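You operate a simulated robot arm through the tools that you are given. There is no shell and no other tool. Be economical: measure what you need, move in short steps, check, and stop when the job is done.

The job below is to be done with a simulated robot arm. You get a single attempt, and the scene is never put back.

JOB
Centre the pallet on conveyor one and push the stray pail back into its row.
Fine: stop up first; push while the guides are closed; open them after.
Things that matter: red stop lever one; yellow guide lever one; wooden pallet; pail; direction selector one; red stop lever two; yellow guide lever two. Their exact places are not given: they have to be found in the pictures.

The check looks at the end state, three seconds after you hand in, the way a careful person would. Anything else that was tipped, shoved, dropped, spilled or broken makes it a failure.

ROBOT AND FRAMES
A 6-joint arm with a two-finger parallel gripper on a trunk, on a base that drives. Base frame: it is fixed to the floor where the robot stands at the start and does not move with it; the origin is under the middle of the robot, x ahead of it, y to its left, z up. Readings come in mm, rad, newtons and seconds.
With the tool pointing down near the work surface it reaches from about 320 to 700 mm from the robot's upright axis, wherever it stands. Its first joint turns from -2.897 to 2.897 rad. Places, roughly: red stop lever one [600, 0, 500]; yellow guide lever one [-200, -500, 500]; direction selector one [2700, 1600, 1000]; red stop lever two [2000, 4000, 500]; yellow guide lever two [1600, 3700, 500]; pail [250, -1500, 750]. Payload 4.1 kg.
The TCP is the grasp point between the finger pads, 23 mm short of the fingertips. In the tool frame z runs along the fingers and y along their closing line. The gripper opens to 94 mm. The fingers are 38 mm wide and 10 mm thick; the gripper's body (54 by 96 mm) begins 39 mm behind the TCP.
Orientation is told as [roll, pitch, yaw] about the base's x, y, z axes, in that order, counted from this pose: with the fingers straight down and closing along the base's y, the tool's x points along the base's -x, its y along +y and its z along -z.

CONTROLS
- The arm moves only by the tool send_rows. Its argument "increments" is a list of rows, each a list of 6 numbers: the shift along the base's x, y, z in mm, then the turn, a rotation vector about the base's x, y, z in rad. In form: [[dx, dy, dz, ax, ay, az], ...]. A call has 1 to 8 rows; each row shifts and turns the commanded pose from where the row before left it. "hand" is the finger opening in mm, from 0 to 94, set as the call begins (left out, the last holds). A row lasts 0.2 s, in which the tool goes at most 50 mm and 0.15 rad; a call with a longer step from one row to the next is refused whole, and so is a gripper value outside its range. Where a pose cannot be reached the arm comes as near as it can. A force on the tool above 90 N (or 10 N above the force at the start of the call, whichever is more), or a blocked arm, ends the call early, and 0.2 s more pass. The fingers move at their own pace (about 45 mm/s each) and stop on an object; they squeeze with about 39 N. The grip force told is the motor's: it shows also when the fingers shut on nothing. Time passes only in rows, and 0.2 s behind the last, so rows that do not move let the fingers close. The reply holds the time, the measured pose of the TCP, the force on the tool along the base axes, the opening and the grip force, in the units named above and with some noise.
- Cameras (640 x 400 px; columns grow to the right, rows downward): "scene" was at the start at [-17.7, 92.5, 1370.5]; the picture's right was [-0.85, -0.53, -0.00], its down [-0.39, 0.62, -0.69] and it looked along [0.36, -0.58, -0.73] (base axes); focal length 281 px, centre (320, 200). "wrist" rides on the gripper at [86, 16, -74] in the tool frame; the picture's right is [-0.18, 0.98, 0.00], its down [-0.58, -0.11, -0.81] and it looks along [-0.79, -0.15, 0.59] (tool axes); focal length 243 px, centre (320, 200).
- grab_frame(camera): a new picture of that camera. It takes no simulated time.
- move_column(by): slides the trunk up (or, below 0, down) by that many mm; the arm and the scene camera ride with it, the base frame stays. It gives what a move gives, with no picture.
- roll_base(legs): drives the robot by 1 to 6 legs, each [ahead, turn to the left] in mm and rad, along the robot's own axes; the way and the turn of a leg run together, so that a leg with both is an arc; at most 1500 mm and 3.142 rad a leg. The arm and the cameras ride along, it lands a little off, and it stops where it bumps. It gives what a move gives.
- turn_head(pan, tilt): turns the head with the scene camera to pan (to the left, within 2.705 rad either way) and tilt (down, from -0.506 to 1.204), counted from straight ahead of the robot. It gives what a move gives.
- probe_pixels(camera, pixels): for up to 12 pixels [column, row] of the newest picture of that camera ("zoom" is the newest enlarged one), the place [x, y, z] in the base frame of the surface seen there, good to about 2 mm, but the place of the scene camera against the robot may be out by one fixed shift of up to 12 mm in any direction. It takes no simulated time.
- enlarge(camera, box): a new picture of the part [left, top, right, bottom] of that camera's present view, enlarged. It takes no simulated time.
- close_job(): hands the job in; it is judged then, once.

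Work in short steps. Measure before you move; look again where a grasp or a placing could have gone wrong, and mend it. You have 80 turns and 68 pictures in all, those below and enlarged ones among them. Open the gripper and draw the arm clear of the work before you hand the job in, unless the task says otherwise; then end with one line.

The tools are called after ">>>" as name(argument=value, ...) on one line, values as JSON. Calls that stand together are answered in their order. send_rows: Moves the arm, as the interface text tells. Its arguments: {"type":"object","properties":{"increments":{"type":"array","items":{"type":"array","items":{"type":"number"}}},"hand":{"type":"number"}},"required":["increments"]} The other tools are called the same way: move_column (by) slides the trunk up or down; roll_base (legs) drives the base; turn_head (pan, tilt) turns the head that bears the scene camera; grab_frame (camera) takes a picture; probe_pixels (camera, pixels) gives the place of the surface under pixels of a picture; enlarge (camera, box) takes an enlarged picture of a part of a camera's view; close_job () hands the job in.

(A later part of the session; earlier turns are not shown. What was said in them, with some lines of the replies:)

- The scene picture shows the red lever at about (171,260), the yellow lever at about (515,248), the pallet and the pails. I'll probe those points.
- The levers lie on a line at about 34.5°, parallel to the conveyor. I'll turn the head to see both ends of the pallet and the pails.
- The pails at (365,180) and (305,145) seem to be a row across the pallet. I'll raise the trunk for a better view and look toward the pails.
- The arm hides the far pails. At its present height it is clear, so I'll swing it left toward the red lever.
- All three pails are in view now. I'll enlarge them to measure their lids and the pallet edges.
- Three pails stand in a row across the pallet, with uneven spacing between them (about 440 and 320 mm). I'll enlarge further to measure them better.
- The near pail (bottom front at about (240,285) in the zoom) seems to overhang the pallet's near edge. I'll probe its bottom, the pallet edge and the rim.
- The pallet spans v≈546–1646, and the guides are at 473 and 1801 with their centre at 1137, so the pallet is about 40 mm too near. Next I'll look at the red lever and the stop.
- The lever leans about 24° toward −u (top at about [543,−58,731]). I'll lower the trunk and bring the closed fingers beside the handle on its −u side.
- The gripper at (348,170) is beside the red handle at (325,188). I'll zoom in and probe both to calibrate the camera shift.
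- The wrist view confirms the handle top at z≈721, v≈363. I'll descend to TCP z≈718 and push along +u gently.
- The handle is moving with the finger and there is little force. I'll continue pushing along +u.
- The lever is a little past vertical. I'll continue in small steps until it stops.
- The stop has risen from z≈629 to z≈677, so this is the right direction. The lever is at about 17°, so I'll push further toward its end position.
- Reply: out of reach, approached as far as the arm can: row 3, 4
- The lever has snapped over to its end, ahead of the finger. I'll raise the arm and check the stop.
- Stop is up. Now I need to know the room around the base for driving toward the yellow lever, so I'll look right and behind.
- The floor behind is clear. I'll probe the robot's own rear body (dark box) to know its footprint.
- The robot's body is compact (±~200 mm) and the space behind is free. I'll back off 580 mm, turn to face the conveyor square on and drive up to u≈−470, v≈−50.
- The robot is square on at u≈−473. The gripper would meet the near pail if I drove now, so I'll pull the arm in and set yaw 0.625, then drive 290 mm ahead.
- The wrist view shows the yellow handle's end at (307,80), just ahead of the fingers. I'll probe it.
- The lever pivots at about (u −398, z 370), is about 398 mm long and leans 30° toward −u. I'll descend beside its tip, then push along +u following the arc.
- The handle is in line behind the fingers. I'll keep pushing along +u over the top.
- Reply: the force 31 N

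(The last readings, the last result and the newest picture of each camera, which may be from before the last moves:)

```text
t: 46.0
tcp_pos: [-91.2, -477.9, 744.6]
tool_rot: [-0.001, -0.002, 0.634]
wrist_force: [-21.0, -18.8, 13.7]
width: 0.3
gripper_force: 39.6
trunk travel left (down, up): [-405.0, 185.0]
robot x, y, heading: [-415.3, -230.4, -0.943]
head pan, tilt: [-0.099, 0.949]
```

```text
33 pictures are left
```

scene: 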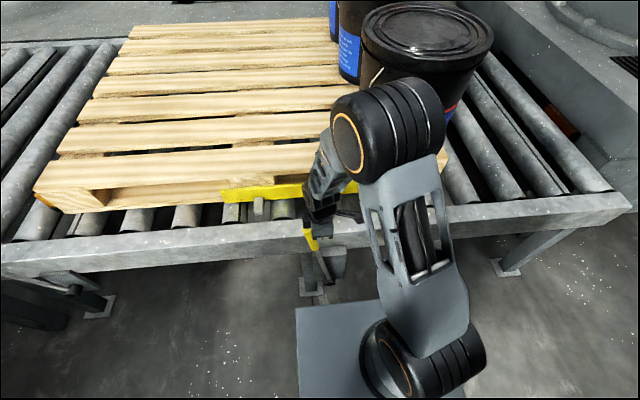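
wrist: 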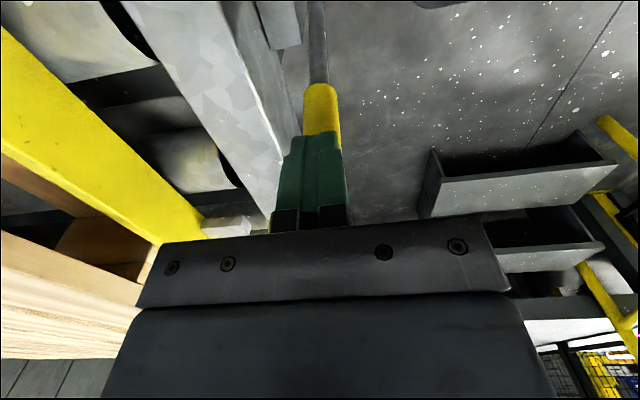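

The guide is closing on the pallet, with about 28 N of resistance. I'll continue in small steps.

>>> send_rows(increments=[[13, 9.4, -5, 0, 0, 0], [13, 9.4, -5, 0, 0, 0], [13, 9.4, -6, 0, 0, 0]])

>>> send_rows(increments=[[13, 9.4, -7, 0, 0, 0], [13, 9.4, -7, 0, 0, 0], [13, 9.4, -8, 0, 0, 0]])

>>> grab_frame(camera="wrist")

```text
t: 46.8
tcp_pos: [-52.9, -448.2, 726.9]
tool_rot: [0.001, -0.002, 0.632]
wrist_force: [-14.3, -3.9, 9.7]
width: 0.1
gripper_force: 38.7
trunk travel left (down, up): [-405.0, 185.0]
robot x, y, heading: [-418.7, -229.6, -0.942]
head pan, tilt: [-0.099, 0.949]
```

```text
t: 47.6
tcp_pos: [-11.8, -422.4, 706.4]
tool_rot: [-0.003, -0.001, 0.633]
wrist_force: [-20.1, -9.5, 21.6]
width: 0.0
gripper_force: 38.9
trunk travel left (down, up): [-405.0, 185.0]
robot x, y, heading: [-418.8, -230.7, -0.94]
head pan, tilt: [-0.099, 0.949]
```

```text
32 pictures are left
```

wrist: 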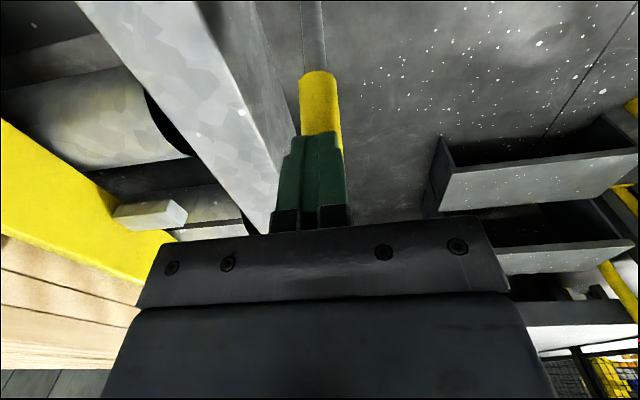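

The lever is at about +28°. I'll push a little more to reach the end stop.

>>> send_rows(increments=[[8, 5.8, -5, 0, 0, 0], [8, 5.8, -5, 0, 0, 0], [5, 3.6, -3, 0, 0, 0]])

>>> grab_frame(camera="wrist")

>>> grab_frame(camera="scene")

```text
t: 48.2
tcp_pos: [-3.6, -417.0, 698.4]
tool_rot: [0.006, 0.005, 0.621]
wrist_force: [-32.7, -18.3, 38.6]
width: 0.1
gripper_force: 38.6
trunk travel left (down, up): [-405.0, 185.0]
robot x, y, heading: [-420.5, -226.5, -0.959]
head pan, tilt: [-0.099, 0.949]
stopped in row 3: the force on the tool passed its limit (the readings are from after the stop); the commanded pose is now the measured one
```

```text
31 pictures are left
```

wrist: 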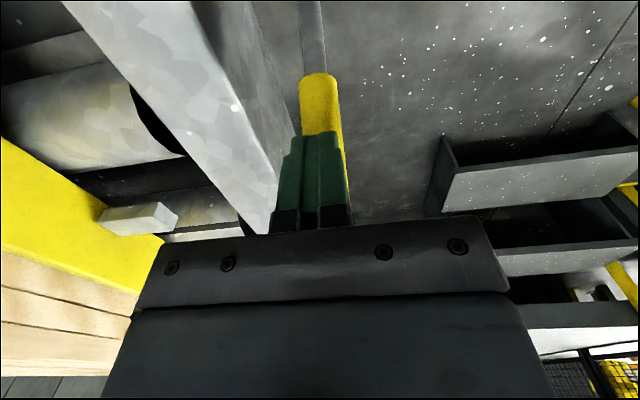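

```text
30 pictures are left
```

scene: 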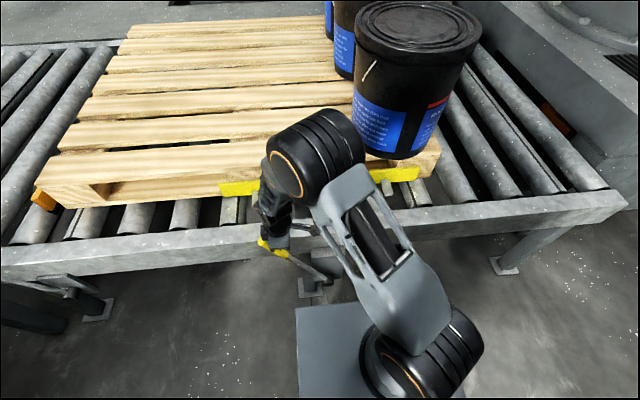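

The end stop is reached. I'll back off slightly, rise, and look whether the lever and guides stay closed.

>>> send_rows(increments=[[-16, -11.7, 0, 0, 0, 0], [-10, -7, 40, 0, 0, 0], [0, 0, 45, 0, 0, 0], [0, 0, 45, 0, 0, 0], [-20, 20, 30, 0, 0, 0]])

>>> turn_head(pan=-0.05, tilt=0.7)

>>> grab_frame(camera="scene")

```text
t: 49.4
tcp_pos: [-44.4, -413.5, 858.2]
tool_rot: [0.001, 0.004, 0.625]
wrist_force: [-0.1, -0.3, -0.1]
width: 0.0
gripper_force: 38.8
trunk travel left (down, up): [-405.0, 185.0]
robot x, y, heading: [-418.5, -228.4, -0.946]
head pan, tilt: [-0.099, 0.949]
```

```text
t: 50.2
tcp_pos: [-44.5, -414.5, 857.0]
tool_rot: [0.002, 0.004, 0.625]
wrist_force: [0.0, 0.0, -0.5]
width: 0.0
gripper_force: 39.2
trunk travel left (down, up): [-405.0, 185.0]
robot x, y, heading: [-420.2, -232.1, -0.947]
head pan, tilt: [-0.051, 0.7]
```

```text
29 pictures are left
```

scene: 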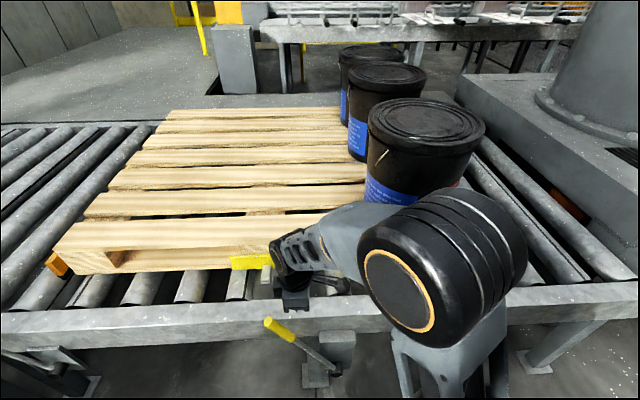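

The lever and guides stay closed. For the pail push I'll tilt the closed fingers to point along +v (horizontal), while moving forward beside the pail.

>>> send_rows(increments=[[10, -14, 4, -0.12, -0.0866, 0], [10, -14, 4, -0.12, -0.0866, 0], [10, -14, 4, -0.12, -0.0866, 0], [10, -14, 4, -0.12, -0.0866, 0], [10, -14, 4, -0.12, -0.0866, 0], [10, -14, 4, -0.12, -0.0866, 0], [10, -14, 4, -0.12, -0.0866, 0], [10, -14, 4, -0.12, -0.0866, 0]])

>>> send_rows(increments=[[10, -14, 0, -0.12, -0.0866, 0], [10, -14, 0, -0.12, -0.0866, 0], [0, 0, 0, -0.05, -0.036, 0]])

>>> grab_frame(camera="scene")

```text
t: 52.0
tcp_pos: [36.5, -525.6, 888.3]
tool_rot: [-1.184, 0.002, 0.623]
wrist_force: [-0.5, -0.1, 0.1]
width: 0.0
gripper_force: 38.9
trunk travel left (down, up): [-405.0, 185.0]
robot x, y, heading: [-415.7, -226.7, -0.946]
head pan, tilt: [-0.051, 0.7]
```

```text
t: 52.8
tcp_pos: [56.4, -554.1, 888.2]
tool_rot: [-1.542, 0.0, 0.62]
wrist_force: [0.3, 1.7, 0.3]
width: 0.2
gripper_force: 39.1
trunk travel left (down, up): [-405.0, 185.0]
robot x, y, heading: [-417.9, -227.2, -0.952]
head pan, tilt: [-0.051, 0.7]
```

```text
28 pictures are left
```

scene: 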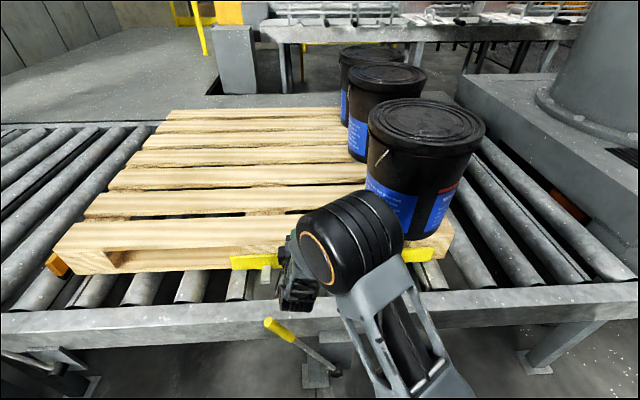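

The tool is now horizontal. I'll zoom in to measure all three lids and the pallet edges.

>>> enlarge(camera="scene", box=[310, 30, 500, 150])

```text
3.33 times, centred on (405, 90) of scene
```

zoom: 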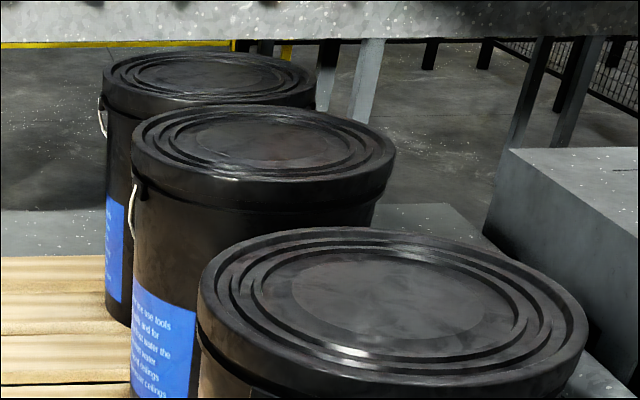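

>>> probe_pixels(camera="zoom", pixels=[[206, 285], [583, 322], [360, 231], [400, 370], [137, 148], [392, 165], [255, 109], [265, 183], [107, 78], [312, 92], [200, 53], [220, 104]])

>>> enlarge(camera="scene", box=[330, 150, 490, 280])

>>> probe_pixels(camera="scene", pixels=[[320, 209], [100, 238], [170, 111], [300, 108], [395, 241], [445, 226], [395, 226], [447, 231]])

```text
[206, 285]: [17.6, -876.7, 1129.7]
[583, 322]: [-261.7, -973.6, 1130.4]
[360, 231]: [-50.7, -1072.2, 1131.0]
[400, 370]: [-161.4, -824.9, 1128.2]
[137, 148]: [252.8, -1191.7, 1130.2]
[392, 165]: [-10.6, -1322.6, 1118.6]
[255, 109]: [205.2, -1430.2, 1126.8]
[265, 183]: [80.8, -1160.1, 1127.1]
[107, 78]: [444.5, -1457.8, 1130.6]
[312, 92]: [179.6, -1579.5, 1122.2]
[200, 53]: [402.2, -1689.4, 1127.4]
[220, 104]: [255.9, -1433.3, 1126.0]
```

```text
3.08 times, centred on (410, 215) of scene
```

zoom: 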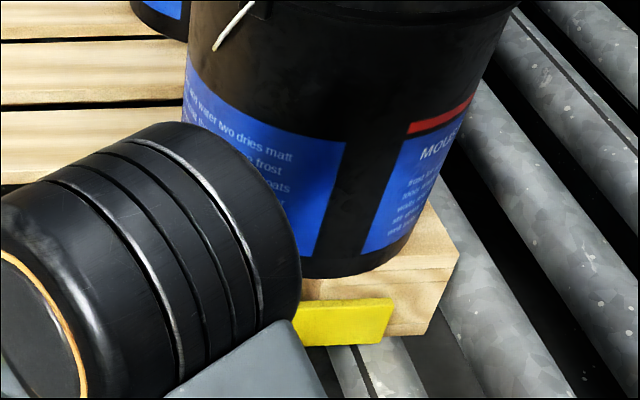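

```text
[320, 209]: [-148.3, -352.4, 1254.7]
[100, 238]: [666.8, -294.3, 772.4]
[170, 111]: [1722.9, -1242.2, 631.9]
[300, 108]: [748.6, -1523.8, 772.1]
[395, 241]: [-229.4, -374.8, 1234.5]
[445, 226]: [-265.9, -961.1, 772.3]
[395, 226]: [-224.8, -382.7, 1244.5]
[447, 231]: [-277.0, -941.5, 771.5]
```

>>> probe_pixels(camera="zoom", pixels=[[410, 268], [430, 265], [450, 262], [350, 270], [320, 272], [345, 305], [395, 300], [380, 340]])

>>> enlarge(camera="scene", box=[40, 90, 360, 290])

>>> probe_pixels(camera="zoom", pixels=[[300, 302], [100, 322], [50, 326], [255, 37], [400, 36], [590, 34], [500, 33], [405, 345], [430, 335], [450, 340]])

```text
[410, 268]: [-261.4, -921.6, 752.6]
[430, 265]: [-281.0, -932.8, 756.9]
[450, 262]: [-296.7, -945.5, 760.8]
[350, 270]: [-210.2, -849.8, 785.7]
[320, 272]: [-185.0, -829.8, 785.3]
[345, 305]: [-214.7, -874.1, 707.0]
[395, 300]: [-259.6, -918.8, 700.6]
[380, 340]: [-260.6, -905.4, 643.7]
```

```text
2.00 times, centred on (200, 190) of scene
```

zoom: 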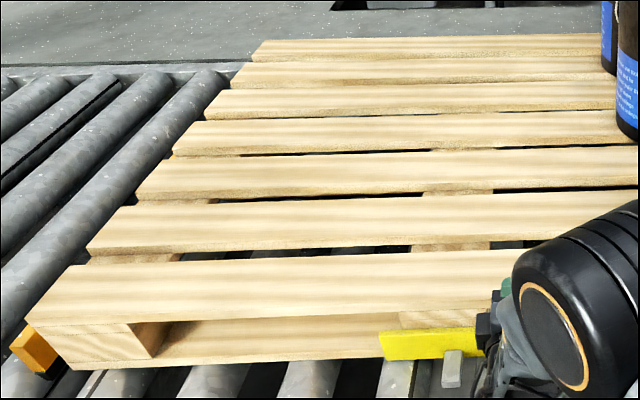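

```text
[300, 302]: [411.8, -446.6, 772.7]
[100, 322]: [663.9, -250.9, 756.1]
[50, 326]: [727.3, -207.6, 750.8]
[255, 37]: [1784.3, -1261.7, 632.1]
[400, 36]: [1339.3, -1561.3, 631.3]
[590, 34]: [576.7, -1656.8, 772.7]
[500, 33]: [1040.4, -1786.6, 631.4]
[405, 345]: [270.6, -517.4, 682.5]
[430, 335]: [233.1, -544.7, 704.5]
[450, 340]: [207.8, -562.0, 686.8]
```

The pallet is now centred (front edge v≈593, guides closed on it). P1 is about 440 mm from P2, while P2–P3 is about 325, so the near pail needs about +115 mm. I'll slide the tool in front of it at u≈−641.

>>> send_rows(increments=[[-36.8, -26.5, -2, 0, 0, 0], [-36.8, -26.5, -2, 0, 0, 0], [-36.8, -26.5, -2, 0, 0, 0], [-36.8, -26.5, -2, 0, 0, 0], [-36.8, -26.5, -2, 0, 0, 0], [-36.8, -26.5, -2, 0, 0, 0], [-36.8, -26.5, -2, 0, 0, 0], [-36.8, -26.5, -2, 0, 0, 0]])

>>> grab_frame(camera="scene")

>>> grab_frame(camera="wrist")

```text
t: 54.6
tcp_pos: [-59.4, -600.9, 881.5]
tool_rot: [-1.539, 0.003, 0.614]
wrist_force: [0.2, -0.2, 0.8]
width: 0.0
gripper_force: 38.9
out of reach, approached as far as the arm can: row 3, 4, 5, 6, 7, 8
trunk travel left (down, up): [-405.0, 185.0]
robot x, y, heading: [-418.1, -227.9, -0.952]
head pan, tilt: [-0.051, 0.7]
```

```text
24 pictures are left
```

scene: 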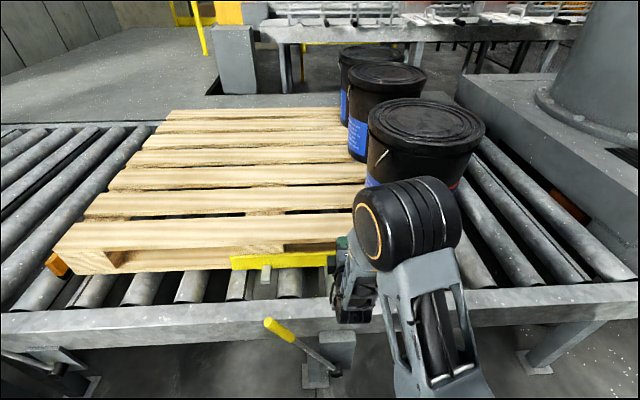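

```text
23 pictures are left
```

wrist: 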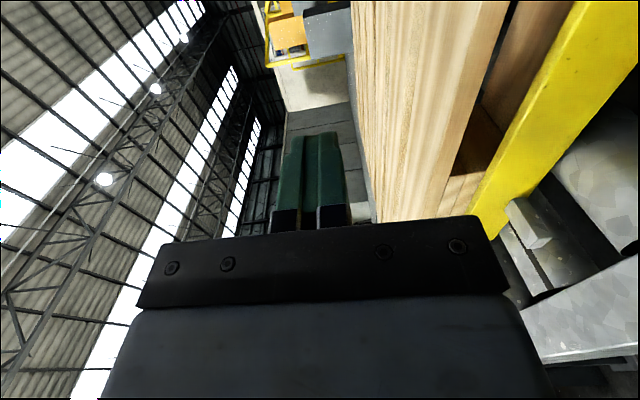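

The arm got stuck at u≈−400: the horizontal tool pose isn't reachable to the right. A test row that does nothing will show where the commanded pose stands.

>>> send_rows(increments=[[0, 0, 0, 0, 0, 0]])

```text
t: 55.0
tcp_pos: [-59.8, -600.2, 881.5]
tool_rot: [-1.54, 0.001, 0.614]
wrist_force: [0.0, 0.3, 0.8]
width: 0.0
gripper_force: 39.0
trunk travel left (down, up): [-405.0, 185.0]
robot x, y, heading: [-416.6, -225.8, -0.949]
head pan, tilt: [-0.051, 0.7]
```

The command equals the measured pose now. I'll reduce the tilt to about 0.94 rad and try sliding right again.

>>> send_rows(increments=[[0, 0, 3, 0.12, 0.0866, 0], [0, 0, 3, 0.12, 0.0866, 0], [0, 0, 3, 0.12, 0.0866, 0], [0, 0, 3, 0.12, 0.0866, 0], [-28, -30, 0, 0, 0, 0], [-28, -30, 0, 0, 0, 0]])

>>> send_rows(increments=[[-36, -26, 0, 0, 0, 0], [-36, -26, 0, 0, 0, 0], [-36, -26, 0, 0, 0, 0], [-24, -18, 0, 0, 0, 0]])

>>> grab_frame(camera="scene")

```text
t: 56.4
tcp_pos: [-86.8, -644.1, 906.8]
tool_rot: [-0.941, 0.015, 0.605]
wrist_force: [-0.1, -0.9, 0.0]
width: 0.0
gripper_force: 38.9
out of reach, approached as far as the arm can: row 5, 6
trunk travel left (down, up): [-405.0, 185.0]
robot x, y, heading: [-416.3, -226.0, -0.942]
head pan, tilt: [-0.051, 0.7]
```

```text
t: 57.4
tcp_pos: [-95.2, -667.1, 957.1]
tool_rot: [-0.941, 0.016, 0.602]
wrist_force: [-0.1, 0.1, 0.1]
width: 0.1
gripper_force: 39.0
out of reach, approached as far as the arm can: row 1, 2, 3, 4
trunk travel left (down, up): [-405.0, 185.0]
robot x, y, heading: [-416.2, -229.3, -0.949]
head pan, tilt: [-0.051, 0.7]
```

```text
22 pictures are left
```

scene: 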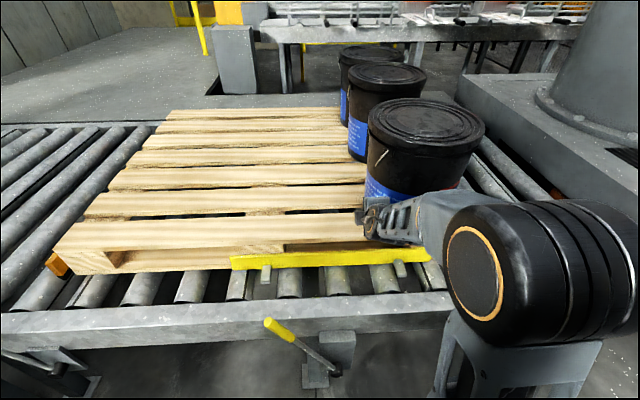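

The shoulder has swung into an awkward fold because the base is too close for a tilted tool. I'll back the base 130 mm (this also clears the pail), then untilt to restore a normal configuration.

>>> roll_base(legs=[[-130, 0]])

>>> send_rows(increments=[[0, 0, 0, 0.109, 0.0787, 0], [0, 0, 0, 0.109, 0.0787, 0], [0, 0, 0, 0.109, 0.0787, 0], [0, 0, 0, 0.109, 0.0787, 0], [0, 0, 0, 0.109, 0.0787, 0], [0, 0, 0, 0.109, 0.0787, 0], [0, 0, 0, 0.109, 0.0787, 0]])

>>> grab_frame(camera="scene")

```text
t: 58.7
tcp_pos: [-171.1, -562.0, 958.1]
tool_rot: [-0.943, 0.018, 0.603]
wrist_force: [0.9, -0.9, 0.3]
width: 0.1
gripper_force: 39.0
trunk travel left (down, up): [-405.0, 185.0]
robot x, y, heading: [-493.3, -121.9, -0.945]
head pan, tilt: [-0.051, 0.7]
```

```text
t: 60.3
tcp_pos: [-190.8, -584.0, 963.2]
tool_rot: [-0.294, 0.186, 0.55]
wrist_force: [0.3, -0.4, -0.4]
width: 0.1
gripper_force: 38.8
out of reach, approached as far as the arm can: row 1, 2, 3, 4
trunk travel left (down, up): [-405.0, 185.0]
robot x, y, heading: [-494.2, -124.4, -0.945]
head pan, tilt: [-0.051, 0.7]
```

```text
21 pictures are left
```

scene: 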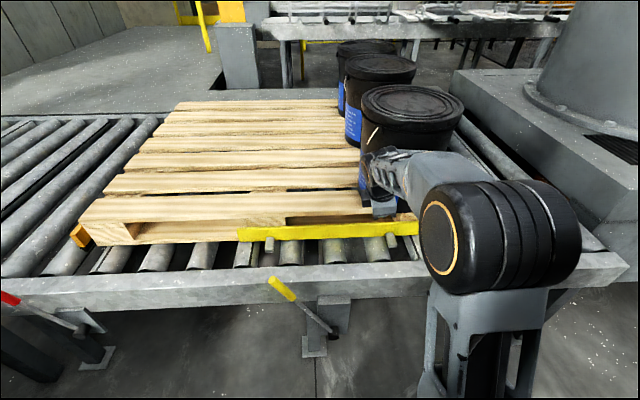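

The arm is unfolding. I'll finish returning to fingers-down at this spot.

>>> send_rows(increments=[[0, 0, 0, 0.116, 0, 0.025], [0, 0, 0, 0.116, 0, 0.025], [0, 0, 0, 0.116, 0, 0.025], [-20, -14, -10, 0, 0, 0], [-20, -14, -10, 0, 0, 0], [-20, -14, -10, 0, 0, 0]])

>>> grab_frame(camera="scene")

```text
t: 61.7
tcp_pos: [-251.2, -627.7, 931.4]
tool_rot: [-0.01, -0.011, 0.654]
wrist_force: [0.0, -0.3, -0.1]
width: 0.0
gripper_force: 39.3
trunk travel left (down, up): [-405.0, 185.0]
robot x, y, heading: [-494.2, -122.8, -0.948]
head pan, tilt: [-0.051, 0.7]
```

```text
20 pictures are left
```

scene: 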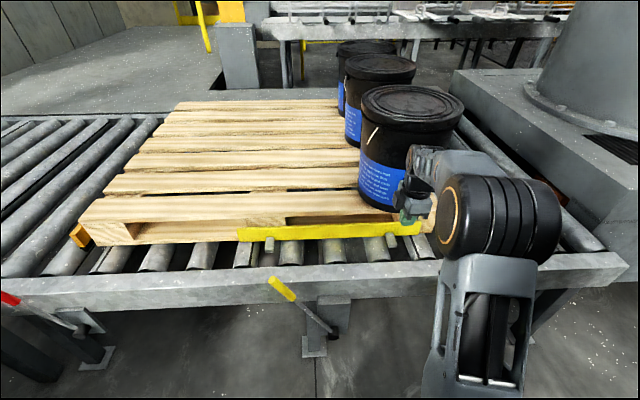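

The arm is back to normal, at u≈−571, v≈362 with fingers down. I'll tilt 0.8 rad forward here (enough for the fingertips to lead the palm) and watch for reach flags.

>>> send_rows(increments=[[0, 0, -5, -0.108, -0.078, -0.005], [0, 0, -5, -0.108, -0.078, -0.005], [0, 0, -5, -0.108, -0.078, -0.005], [0, 0, -5, -0.108, -0.078, -0.005], [0, 0, -5, -0.108, -0.078, -0.005], [0, 0, -5, -0.108, -0.078, -0.005]])

```text
t: 63.1
tcp_pos: [-238.3, -637.7, 937.7]
tool_rot: [-0.788, 0.001, 0.62]
wrist_force: [0.2, -0.3, -0.6]
width: 0.3
gripper_force: 39.4
out of reach, approached as far as the arm can: row 6
trunk travel left (down, up): [-405.0, 185.0]
robot x, y, heading: [-492.1, -118.4, -0.952]
head pan, tilt: [-0.051, 0.7]
```

The arm wanted to stay higher relative to the shoulder, so the trunk is too high. I'll lift the TCP with the arm and lower the trunk.

>>> send_rows(increments=[[0, 0, 45, 0, 0, 0], [0, 0, 45, 0, 0, 0], [0, 0, 45, 0, 0, 0], [0, 0, 45, 0, 0, 0]])

>>> move_column(by=-240)

>>> send_rows(increments=[[-14, -10, 0, 0, 0, 0], [-14, -10, 0, 0, 0, 0], [-14, -10, 0, 0, 0, 0], [-14, -10, 0, 0, 0, 0], [0, 0, 0, 0, 0, 0]])

>>> grab_frame(camera="scene")

```text
t: 64.1
tcp_pos: [-238.8, -639.6, 1119.1]
tool_rot: [-0.81, 0.0, 0.624]
wrist_force: [-0.1, 0.0, -0.2]
width: 0.0
gripper_force: 39.4
trunk travel left (down, up): [-405.0, 185.0]
robot x, y, heading: [-491.1, -122.2, -0.944]
head pan, tilt: [-0.051, 0.7]
```

```text
t: 66.6
tcp_pos: [-237.8, -638.1, 878.9]
tool_rot: [-0.81, 0.002, 0.625]
wrist_force: [-0.2, 0.2, -1.0]
width: 0.0
gripper_force: 38.8
trunk travel left (down, up): [-165.0, 425.0]
robot x, y, heading: [-491.7, -122.7, -0.951]
head pan, tilt: [-0.051, 0.7]
```

```text
t: 67.8
tcp_pos: [-294.4, -679.6, 879.0]
tool_rot: [-0.809, 0.0, 0.624]
wrist_force: [0.1, -0.2, 0.5]
width: 0.0
gripper_force: 39.0
trunk travel left (down, up): [-165.0, 425.0]
robot x, y, heading: [-490.5, -124.4, -0.949]
head pan, tilt: [-0.051, 0.7]
```

```text
19 pictures are left
```

scene: 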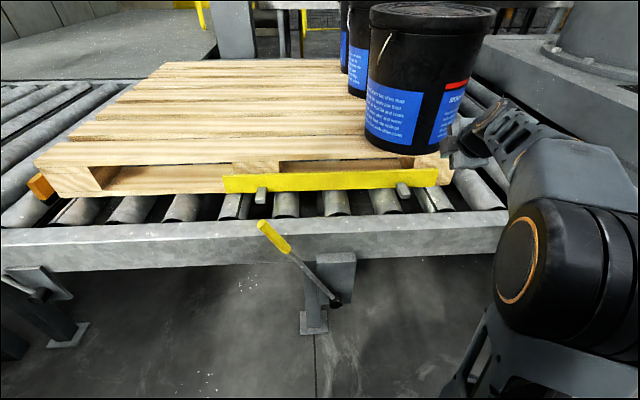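

No flags, and the tool is at u≈−636, v≈379, z 879. I'll drive ahead 80 mm so that the end of the push is within reach, then check alignment with the wrist view.

>>> roll_base(legs=[[80, 0]])

>>> grab_frame(camera="scene")

>>> enlarge(camera="scene", box=[340, 0, 540, 200])

```text
t: 68.8
tcp_pos: [-247.5, -743.7, 878.1]
tool_rot: [-0.81, 0.0, 0.625]
wrist_force: [0.0, -0.1, 0.3]
width: 0.0
gripper_force: 38.6
trunk travel left (down, up): [-165.0, 425.0]
robot x, y, heading: [-446.2, -186.1, -0.946]
head pan, tilt: [-0.051, 0.7]
```

```text
18 pictures are left
```

scene: 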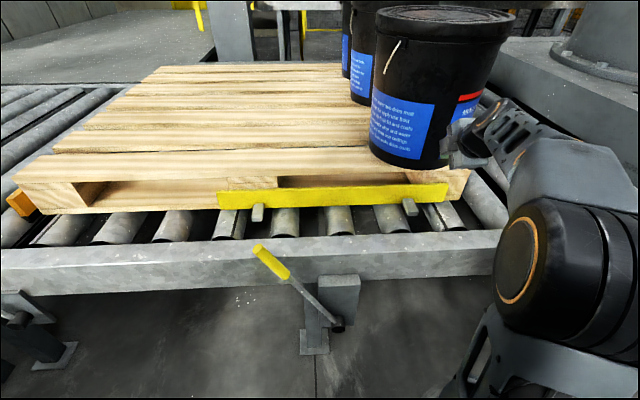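

```text
2.00 times, centred on (440, 100) of scene
```

zoom: 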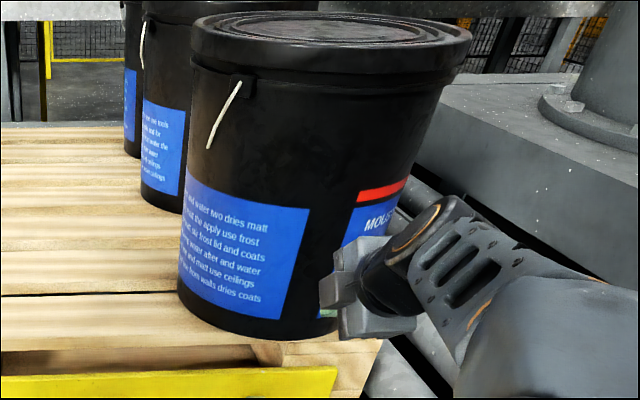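

>>> probe_pixels(camera="zoom", pixels=[[187, 230], [220, 250], [260, 260], [300, 260], [330, 230], [375, 215], [400, 200], [330, 290], [195, 110], [430, 110], [300, 130], [360, 130]])

```text
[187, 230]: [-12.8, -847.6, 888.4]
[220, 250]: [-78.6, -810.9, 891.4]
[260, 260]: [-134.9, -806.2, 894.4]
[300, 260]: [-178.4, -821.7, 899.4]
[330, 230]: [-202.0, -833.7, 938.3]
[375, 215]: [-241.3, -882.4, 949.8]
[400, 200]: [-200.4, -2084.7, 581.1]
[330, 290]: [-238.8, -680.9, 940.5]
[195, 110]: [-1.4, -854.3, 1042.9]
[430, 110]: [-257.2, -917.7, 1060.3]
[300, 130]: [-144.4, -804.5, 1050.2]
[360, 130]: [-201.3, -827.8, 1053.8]
```

The pail's centre at this height is (u −643, v 696) with R≈136, and P2 and P3 are at v≈1136 and 1461. The target is v≈811, so I push about 115 mm. I'll approach to contact first.

>>> send_rows(increments=[[12.7, -21.7, 0, 0, 0, 0], [12.7, -21.7, 0, 0, 0, 0], [12.7, -21.7, 0, 0, 0, 0], [7, -9.7, 0, 0, 0, 0], [7, -9.7, 0, 0, 0, 0]])

>>> grab_frame(camera="wrist")

```text
t: 70.0
tcp_pos: [-196.1, -829.8, 879.6]
tool_rot: [-0.808, -0.001, 0.622]
wrist_force: [-2.7, 1.7, -1.5]
width: 0.0
gripper_force: 39.0
trunk travel left (down, up): [-165.0, 425.0]
robot x, y, heading: [-447.6, -186.3, -0.949]
head pan, tilt: [-0.051, 0.7]
```

```text
16 pictures are left
```

wrist: 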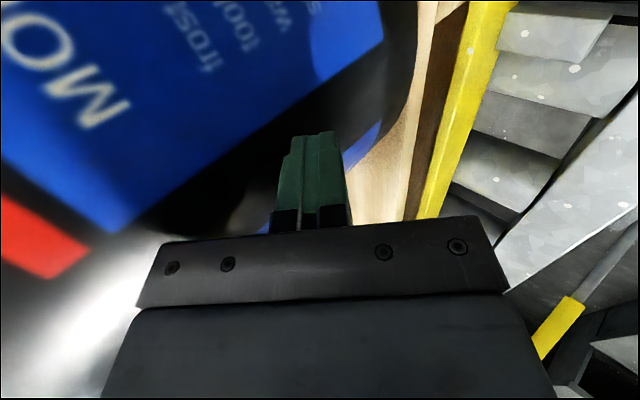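

A small reaction force shows contact has just begun (TCP v≈558). I'll push 60 mm in gentle steps.

>>> send_rows(increments=[[5.85, -8.1, 0, 0, 0, 0], [5.85, -8.1, 0, 0, 0, 0], [5.85, -8.1, 0, 0, 0, 0], [5.85, -8.1, 0, 0, 0, 0], [5.85, -8.1, 0, 0, 0, 0], [5.85, -8.1, 0, 0, 0, 0]])

>>> enlarge(camera="scene", box=[320, 0, 540, 200])

>>> probe_pixels(camera="zoom", pixels=[[230, 220], [260, 240], [300, 250], [340, 235], [228, 110], [330, 130], [400, 130], [450, 110], [170, 150], [190, 150], [205, 150], [140, 100]])

```text
t: 71.5
tcp_pos: [-161.0, -876.8, 881.6]
tool_rot: [-0.812, 0.0, 0.626]
wrist_force: [-2.5, 2.8, -0.9]
width: 0.2
gripper_force: 38.6
trunk travel left (down, up): [-165.0, 425.0]
robot x, y, heading: [-446.4, -192.4, -0.953]
head pan, tilt: [-0.051, 0.7]
```

```text
2.00 times, centred on (430, 100) of scene
```

zoom: 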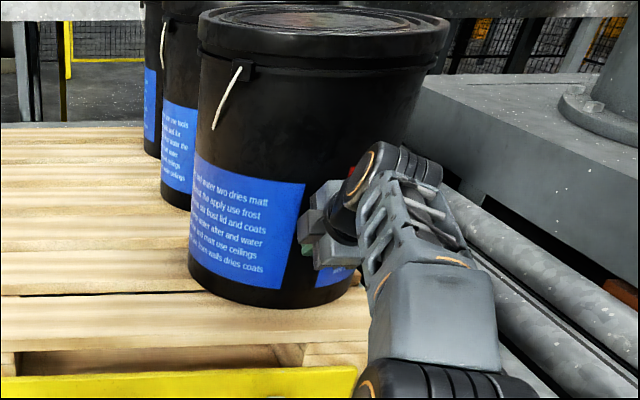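

```text
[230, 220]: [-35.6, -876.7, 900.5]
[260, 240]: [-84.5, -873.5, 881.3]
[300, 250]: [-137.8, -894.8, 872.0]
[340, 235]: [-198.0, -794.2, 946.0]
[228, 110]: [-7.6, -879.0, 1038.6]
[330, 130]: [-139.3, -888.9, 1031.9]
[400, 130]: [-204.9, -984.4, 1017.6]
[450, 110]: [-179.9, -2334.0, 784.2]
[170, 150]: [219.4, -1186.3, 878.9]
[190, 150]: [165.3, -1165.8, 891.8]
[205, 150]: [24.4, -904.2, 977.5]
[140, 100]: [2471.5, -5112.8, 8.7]
```

P1 is now at v≈779 and P2 at v≈1137. About 32 mm remain; I'll push 26 and measure again, P3 included.

>>> send_rows(increments=[[5.85, -8.1, 0, 0, 0, 0], [5.85, -8.1, 0, 0, 0, 0], [3.5, -4.9, 0, 0, 0, 0]])

>>> enlarge(camera="scene", box=[320, 0, 480, 100])

>>> probe_pixels(camera="zoom", pixels=[[90, 90], [100, 100], [110, 110], [90, 200], [105, 220], [135, 220], [160, 240], [180, 250], [240, 230], [300, 250], [350, 250], [400, 250]])

```text
t: 72.2
tcp_pos: [-145.2, -897.7, 879.1]
tool_rot: [-0.812, -0.001, 0.624]
wrist_force: [-1.7, 1.9, 2.2]
width: 0.1
gripper_force: 38.6
trunk travel left (down, up): [-165.0, 425.0]
robot x, y, heading: [-446.8, -189.6, -0.944]
head pan, tilt: [-0.051, 0.7]
```

```text
4.00 times, centred on (400, 50) of scene
```

zoom: 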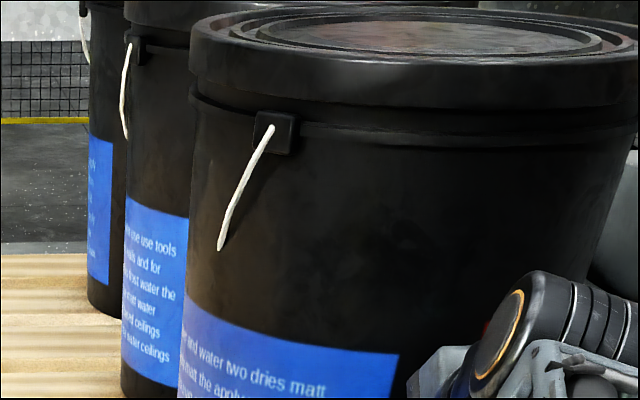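

```text
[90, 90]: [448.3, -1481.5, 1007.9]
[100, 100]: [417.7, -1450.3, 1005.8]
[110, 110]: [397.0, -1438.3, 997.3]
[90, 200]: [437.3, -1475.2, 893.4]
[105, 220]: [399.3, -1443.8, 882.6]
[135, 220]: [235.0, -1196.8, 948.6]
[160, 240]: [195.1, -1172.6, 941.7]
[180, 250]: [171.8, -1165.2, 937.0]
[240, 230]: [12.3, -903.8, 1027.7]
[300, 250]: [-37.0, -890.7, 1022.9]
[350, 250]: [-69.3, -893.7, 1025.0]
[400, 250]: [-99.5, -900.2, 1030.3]
```

P3 is at v≈1462, P2 at 1140 and P1 at 806. Even spacing (322) puts P1 at 818, so I push 12 mm more, then withdraw straight back.

>>> send_rows(increments=[[3.5, -4.9, 0, 0, 0, 0], [3.7, -5.1, 0, 0, 0, 0], [0, 0, 0, 0, 0, 0], [-11.7, 16.2, 0, 0, 0, 0], [-20, 28, 0, 0, 0, 0], [-20, 28, 0, 0, 0, 0], [-20, 28, 0, 0, 0, 0], [-20, 28, 0, 0, 0, 0]])

>>> enlarge(camera="scene", box=[320, 0, 520, 160])

>>> probe_pixels(camera="zoom", pixels=[[200, 150], [230, 200], [260, 210], [300, 220], [340, 220], [380, 220], [150, 200], [170, 205], [92, 110], [100, 115], [300, 130], [400, 150]])

```text
t: 74.0
tcp_pos: [-231.7, -774.9, 875.8]
tool_rot: [-0.81, 0.0, 0.624]
wrist_force: [0.1, 0.1, 0.0]
width: 0.0
gripper_force: 38.6
out of reach, approached as far as the arm can: row 2
trunk travel left (down, up): [-165.0, 425.0]
robot x, y, heading: [-444.4, -187.0, -0.953]
head pan, tilt: [-0.051, 0.7]
```

```text
2.50 times, centred on (420, 80) of scene
```

zoom: 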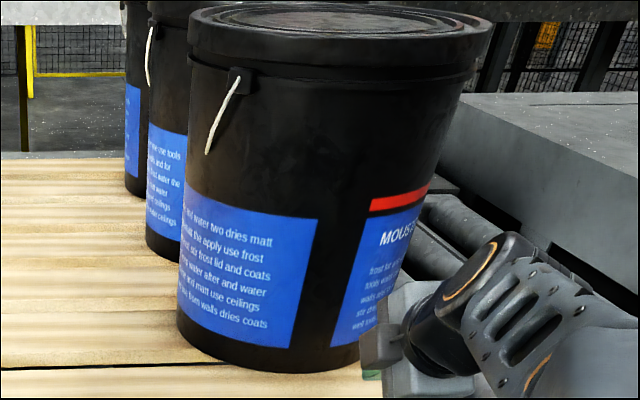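

```text
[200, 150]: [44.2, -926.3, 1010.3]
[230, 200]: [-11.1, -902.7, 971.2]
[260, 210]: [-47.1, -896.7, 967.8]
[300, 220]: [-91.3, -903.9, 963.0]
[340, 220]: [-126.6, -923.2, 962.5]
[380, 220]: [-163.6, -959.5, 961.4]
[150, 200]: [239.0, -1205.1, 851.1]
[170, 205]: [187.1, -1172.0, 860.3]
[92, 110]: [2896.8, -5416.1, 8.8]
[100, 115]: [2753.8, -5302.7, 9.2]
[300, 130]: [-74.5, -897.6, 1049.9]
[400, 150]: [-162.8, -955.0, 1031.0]
```

P1 is now at (u −644, v 812), P2 at 1139 and P3 at 1462, all at u≈−643: evenly spaced and in line. Next I retreat and untilt to go to the yellow lever.

>>> send_rows(increments=[[-14.6, 20.3, 8, 0.1095, 0.079, 0], [-14.6, 20.3, 8, 0.1095, 0.079, 0], [-14.6, 20.3, 8, 0.1095, 0.079, 0], [-14.6, 20.3, 8, 0.1095, 0.079, 0], [-14.6, 20.3, 8, 0.1095, 0.079, 0], [-14.6, 20.3, 8, 0.1095, 0.079, 0]])

>>> send_rows(increments=[[36.5, 26.3, 0, 0, 0, 0], [36.5, 26.3, 0, 0, 0, 0], [36.5, 26.3, 0, 0, 0, 0], [36.5, 26.3, 0, 0, 0, 0], [36.5, 26.3, 0, 0, 0, 0], [36.5, 26.3, 0, 0, 0, 0]])

>>> send_rows(increments=[[36.5, 26.3, 0, 0, 0, 0], [36.5, 26.3, 0, 0, 0, 0], [36.5, 26.3, 0, 0, 0, 0], [36.5, 26.3, 0, 0, 0, 0], [36.5, 26.3, 0, 0, 0, 0]])

>>> grab_frame(camera="scene")

```text
t: 75.5
tcp_pos: [-320.5, -652.5, 924.3]
tool_rot: [0.003, 0.002, 0.624]
wrist_force: [0.8, -0.1, -0.8]
width: 0.2
gripper_force: 39.4
trunk travel left (down, up): [-165.0, 425.0]
robot x, y, heading: [-442.9, -190.1, -0.945]
head pan, tilt: [-0.051, 0.7]
```

```text
t: 76.8
tcp_pos: [-101.7, -495.4, 925.4]
tool_rot: [0.0, 0.0, 0.624]
wrist_force: [-0.9, 0.5, 0.5]
width: 0.0
gripper_force: 39.3
trunk travel left (down, up): [-165.0, 425.0]
robot x, y, heading: [-444.2, -189.3, -0.952]
head pan, tilt: [-0.051, 0.7]
```

```text
t: 78.0
tcp_pos: [81.5, -363.7, 923.8]
tool_rot: [0.0, -0.001, 0.624]
wrist_force: [-0.6, 0.3, 0.8]
width: 0.3
gripper_force: 38.6
trunk travel left (down, up): [-165.0, 425.0]
robot x, y, heading: [-448.9, -186.1, -0.947]
head pan, tilt: [-0.051, 0.7]
```

```text
12 pictures are left
```

scene: 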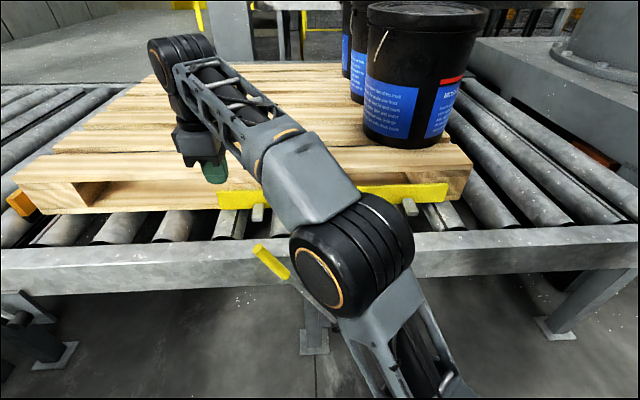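

The tool is at u≈−147, v≈343, beside and above the yellow handle. I'll probe the handle to confirm.

>>> probe_pixels(camera="scene", pixels=[[258, 247], [262, 252], [272, 263], [282, 274]])

```text
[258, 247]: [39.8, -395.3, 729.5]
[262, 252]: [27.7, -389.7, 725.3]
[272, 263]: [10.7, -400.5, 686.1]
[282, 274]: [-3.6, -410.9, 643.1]
```

The tip is at (u −201, v 339, z ≈718), as expected. I'll descend on its +u side and push toward −u along the arc.

>>> send_rows(increments=[[7.4, 10.2, -44, 0, 0, 0], [0, 0, -44, 0, 0, 0], [0, 0, -44, 0, 0, 0], [0, 0, -44, 0, 0, 0], [0, 0, -44, 0, 0, 0]])

>>> send_rows(increments=[[-23.5, -17, 0, 0, 0, 0], [-20.3, -14.6, 10, 0, 0, 0], [-20.3, -14.6, 10, 0, 0, 0], [-20.3, -14.6, 10, 0, 0, 0], [-20.3, -14.6, 10, 0, 0, 0]])

>>> grab_frame(camera="wrist")

```text
t: 79.2
tcp_pos: [89.2, -353.7, 703.4]
tool_rot: [-0.004, 0.0, 0.625]
wrist_force: [0.7, -0.8, 0.2]
width: 0.0
gripper_force: 39.0
trunk travel left (down, up): [-165.0, 425.0]
robot x, y, heading: [-446.4, -189.2, -0.943]
head pan, tilt: [-0.051, 0.7]
```

```text
t: 80.5
tcp_pos: [-14.7, -430.4, 744.5]
tool_rot: [-0.001, 0.0, 0.625]
wrist_force: [0.0, 0.6, -0.7]
width: 0.0
gripper_force: 39.5
trunk travel left (down, up): [-165.0, 425.0]
robot x, y, heading: [-442.1, -192.8, -0.956]
head pan, tilt: [-0.051, 0.7]
```

```text
11 pictures are left
```

wrist: 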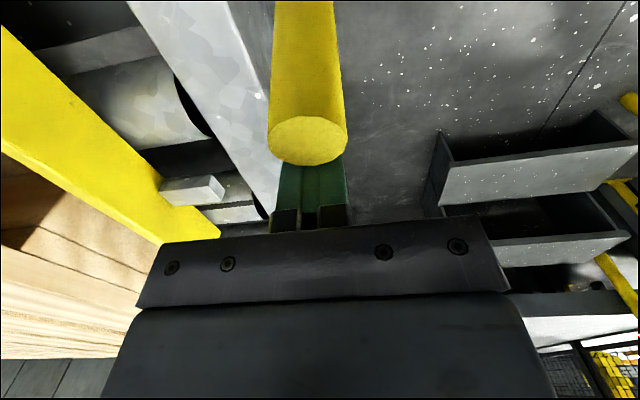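

The handle is on the camera side of the fingers and moving with them. I'll continue over the top.

>>> send_rows(increments=[[-20.3, -14.6, 4, 0, 0, 0], [-20.3, -14.6, 4, 0, 0, 0], [-20.3, -14.6, 3, 0, 0, 0], [-20.3, -14.6, 2, 0, 0, 0], [-20.3, -14.6, 0, 0, 0, 0], [-20.3, -14.6, -4, 0, 0, 0]])

>>> grab_frame(camera="wrist")

```text
t: 81.8
tcp_pos: [-137.1, -517.0, 753.8]
tool_rot: [0.0, 0.001, 0.625]
wrist_force: [0.6, 0.9, 0.6]
width: 0.0
gripper_force: 39.2
trunk travel left (down, up): [-165.0, 425.0]
robot x, y, heading: [-448.9, -189.2, -0.952]
head pan, tilt: [-0.051, 0.7]
```

```text
10 pictures are left
```

wrist: 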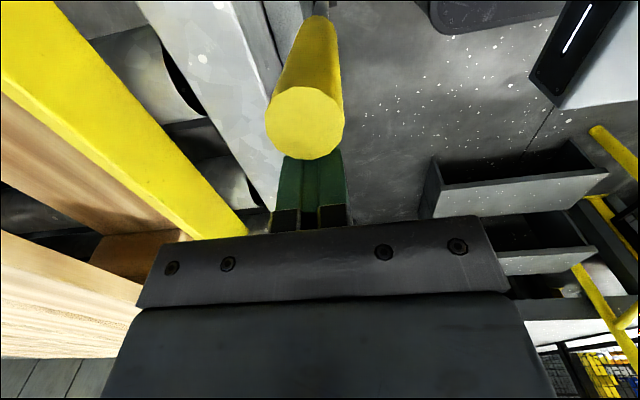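

The lever is past vertical. I'll continue down the arc toward −30°.

>>> send_rows(increments=[[-18.2, -13.2, -5, 0, 0, 0], [-18.2, -13.2, -8, 0, 0, 0], [-18.2, -13.2, -9, 0, 0, 0], [-16.2, -11.7, -9, 0, 0, 0], [-16.2, -11.7, -9, 0, 0, 0], [-12.2, -8.8, -7, 0, 0, 0]])

>>> send_rows(increments=[[-8.1, -5.8, -4, 0, 0, 0], [-8.1, -5.8, -4, 0, 0, 0], [-8.1, -5.8, -4, 0, 0, 0]])

>>> grab_frame(camera="wrist")

>>> probe_pixels(camera="wrist", pixels=[[305, 120], [305, 80], [310, 40]])

```text
t: 83.2
tcp_pos: [-236.4, -589.6, 706.2]
tool_rot: [0.001, 0.0, 0.626]
wrist_force: [1.2, 1.1, -0.6]
width: 0.0
gripper_force: 38.9
trunk travel left (down, up): [-165.0, 425.0]
robot x, y, heading: [-446.7, -189.2, -0.95]
head pan, tilt: [-0.051, 0.7]
```

```text
t: 84.0
tcp_pos: [-245.0, -596.2, 702.2]
tool_rot: [-0.005, -0.014, 0.637]
wrist_force: [18.2, 26.8, 27.8]
width: 0.0
gripper_force: 39.1
trunk travel left (down, up): [-165.0, 425.0]
robot x, y, heading: [-444.6, -188.4, -0.935]
head pan, tilt: [-0.051, 0.7]
stopped in row 3: the force on the tool passed its limit (the readings are from after the stop); the commanded pose is now the measured one
```

```text
9 pictures are left
```

wrist: 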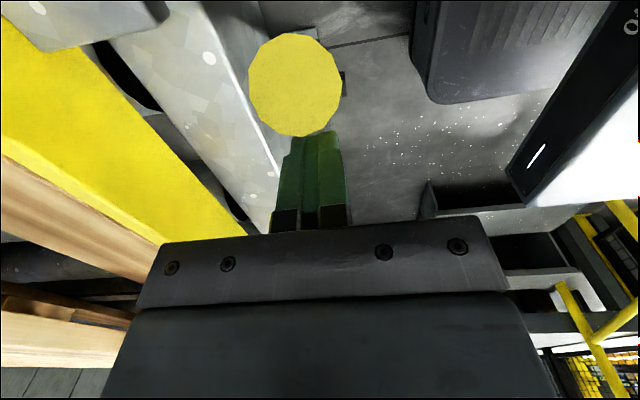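

```text
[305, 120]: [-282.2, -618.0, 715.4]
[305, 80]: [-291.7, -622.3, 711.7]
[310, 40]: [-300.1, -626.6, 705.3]
```

The lever is back at its original open end, at the end stop. I'll back off, lift clear and check the whole scene.

>>> send_rows(increments=[[16, 11.7, 0, 0, 0, 0], [10, 7, 40, 0, 0, 0], [0, 0, 45, 0, 0, 0], [0, 0, 45, 0, 0, 0], [-20, 28, 40, 0, 0, 0], [-20, 28, 20, 0, 0, 0]], hand=90)

>>> roll_base(legs=[[-250, 0]])

>>> move_column(by=300)

>>> turn_head(pan=0.05, tilt=0.6)

>>> grab_frame(camera="scene")

```text
refused: row 5 steps farther than a row can; nothing moved
```

```text
t: 85.8
tcp_pos: [-395.2, -397.7, 699.1]
tool_rot: [-0.002, -0.012, 0.632]
wrist_force: [0.5, 0.5, 0.2]
width: 0.2
gripper_force: 39.1
trunk travel left (down, up): [-165.0, 425.0]
robot x, y, heading: [-591.8, 10.7, -0.938]
head pan, tilt: [-0.051, 0.7]
```

```text
t: 88.8
tcp_pos: [-396.6, -398.0, 998.8]
tool_rot: [-0.004, -0.012, 0.634]
wrist_force: [-0.5, 0.4, 0.5]
width: 0.2
gripper_force: 38.5
trunk travel left (down, up): [-465.0, 125.0]
robot x, y, heading: [-592.7, 13.8, -0.94]
head pan, tilt: [-0.051, 0.7]
```

```text
t: 89.5
tcp_pos: [-396.8, -397.9, 999.7]
tool_rot: [-0.002, -0.012, 0.633]
wrist_force: [-0.4, 0.5, -0.1]
width: 0.0
gripper_force: 39.3
trunk travel left (down, up): [-465.0, 125.0]
robot x, y, heading: [-594.9, 13.0, -0.939]
head pan, tilt: [0.051, 0.6]
```

```text
8 pictures are left
```

scene: 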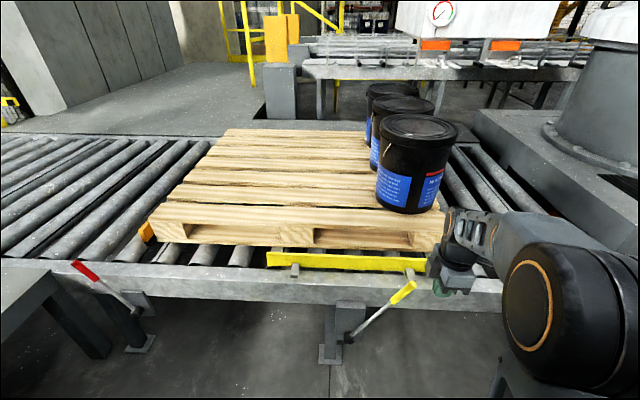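

The lift call was refused, but the base drew the tool straight back with no harm, and the yellow lever still shows open. I'll open the gripper and check the pallet, guides and pails by probing.

>>> send_rows(increments=[[-20, 28, 0, 0, 0, 0], [-20, 28, 0, 0, 0, 0], [0, 0, 0, 0, 0, 0], [0, 0, 0, 0, 0, 0], [0, 0, 0, 0, 0, 0]], hand=90)

>>> enlarge(camera="scene", box=[120, 70, 460, 290])

>>> probe_pixels(camera="zoom", pixels=[[80, 285], [350, 300], [560, 305], [300, 350], [540, 360], [490, 200], [520, 210], [560, 205], [478, 150], [488, 155], [462, 110], [470, 112]])

>>> enlarge(camera="scene", box=[60, 210, 460, 380])

```text
t: 90.7
tcp_pos: [-437.2, -340.9, 999.5]
tool_rot: [-0.003, -0.012, 0.633]
wrist_force: [-0.4, 0.0, 0.5]
width: 89.9
gripper_force: 0.0
trunk travel left (down, up): [-465.0, 125.0]
robot x, y, heading: [-595.7, 12.6, -0.939]
head pan, tilt: [0.051, 0.6]
```

```text
1.82 times, centred on (290, 180) of scene
```

zoom: 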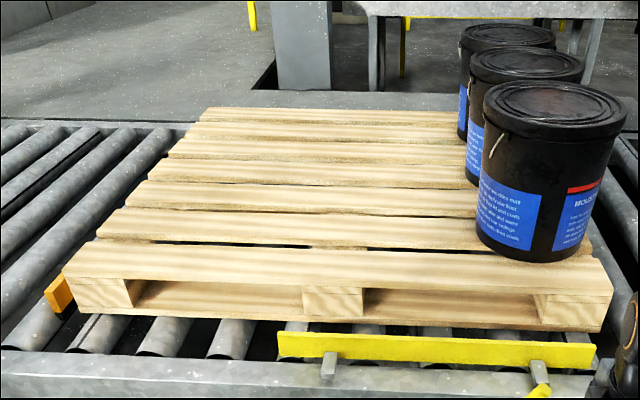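

```text
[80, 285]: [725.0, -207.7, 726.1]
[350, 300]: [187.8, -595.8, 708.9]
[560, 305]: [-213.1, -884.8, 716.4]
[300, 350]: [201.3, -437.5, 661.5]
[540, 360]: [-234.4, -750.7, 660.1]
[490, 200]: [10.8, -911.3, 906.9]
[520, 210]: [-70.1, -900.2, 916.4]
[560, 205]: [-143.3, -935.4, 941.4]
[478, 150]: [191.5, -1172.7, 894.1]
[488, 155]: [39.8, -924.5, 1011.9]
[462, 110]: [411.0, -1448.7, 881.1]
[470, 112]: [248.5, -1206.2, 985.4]
```

```text
1.60 times, centred on (260, 295) of scene
```

zoom: 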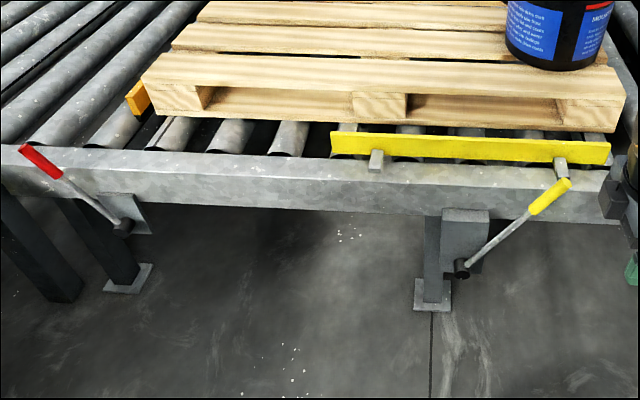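

Final check: the stop is up, the guides are open (v≈473), the pallet is square and centred (front edge v≈593 along its length), and the pails are in line. The gripper is open and the arm is clear, so I'm handing in.

>>> close_job()

```text
The job is handed in.
```

I raised the stop, closed the guides to centre the pallet, pushed the near pail back into its row, and opened the guides again; the job is handed in. I took the near pail as the stray one because it overhung the pallet edge, though the rough pail place you gave was nearer the far pail.
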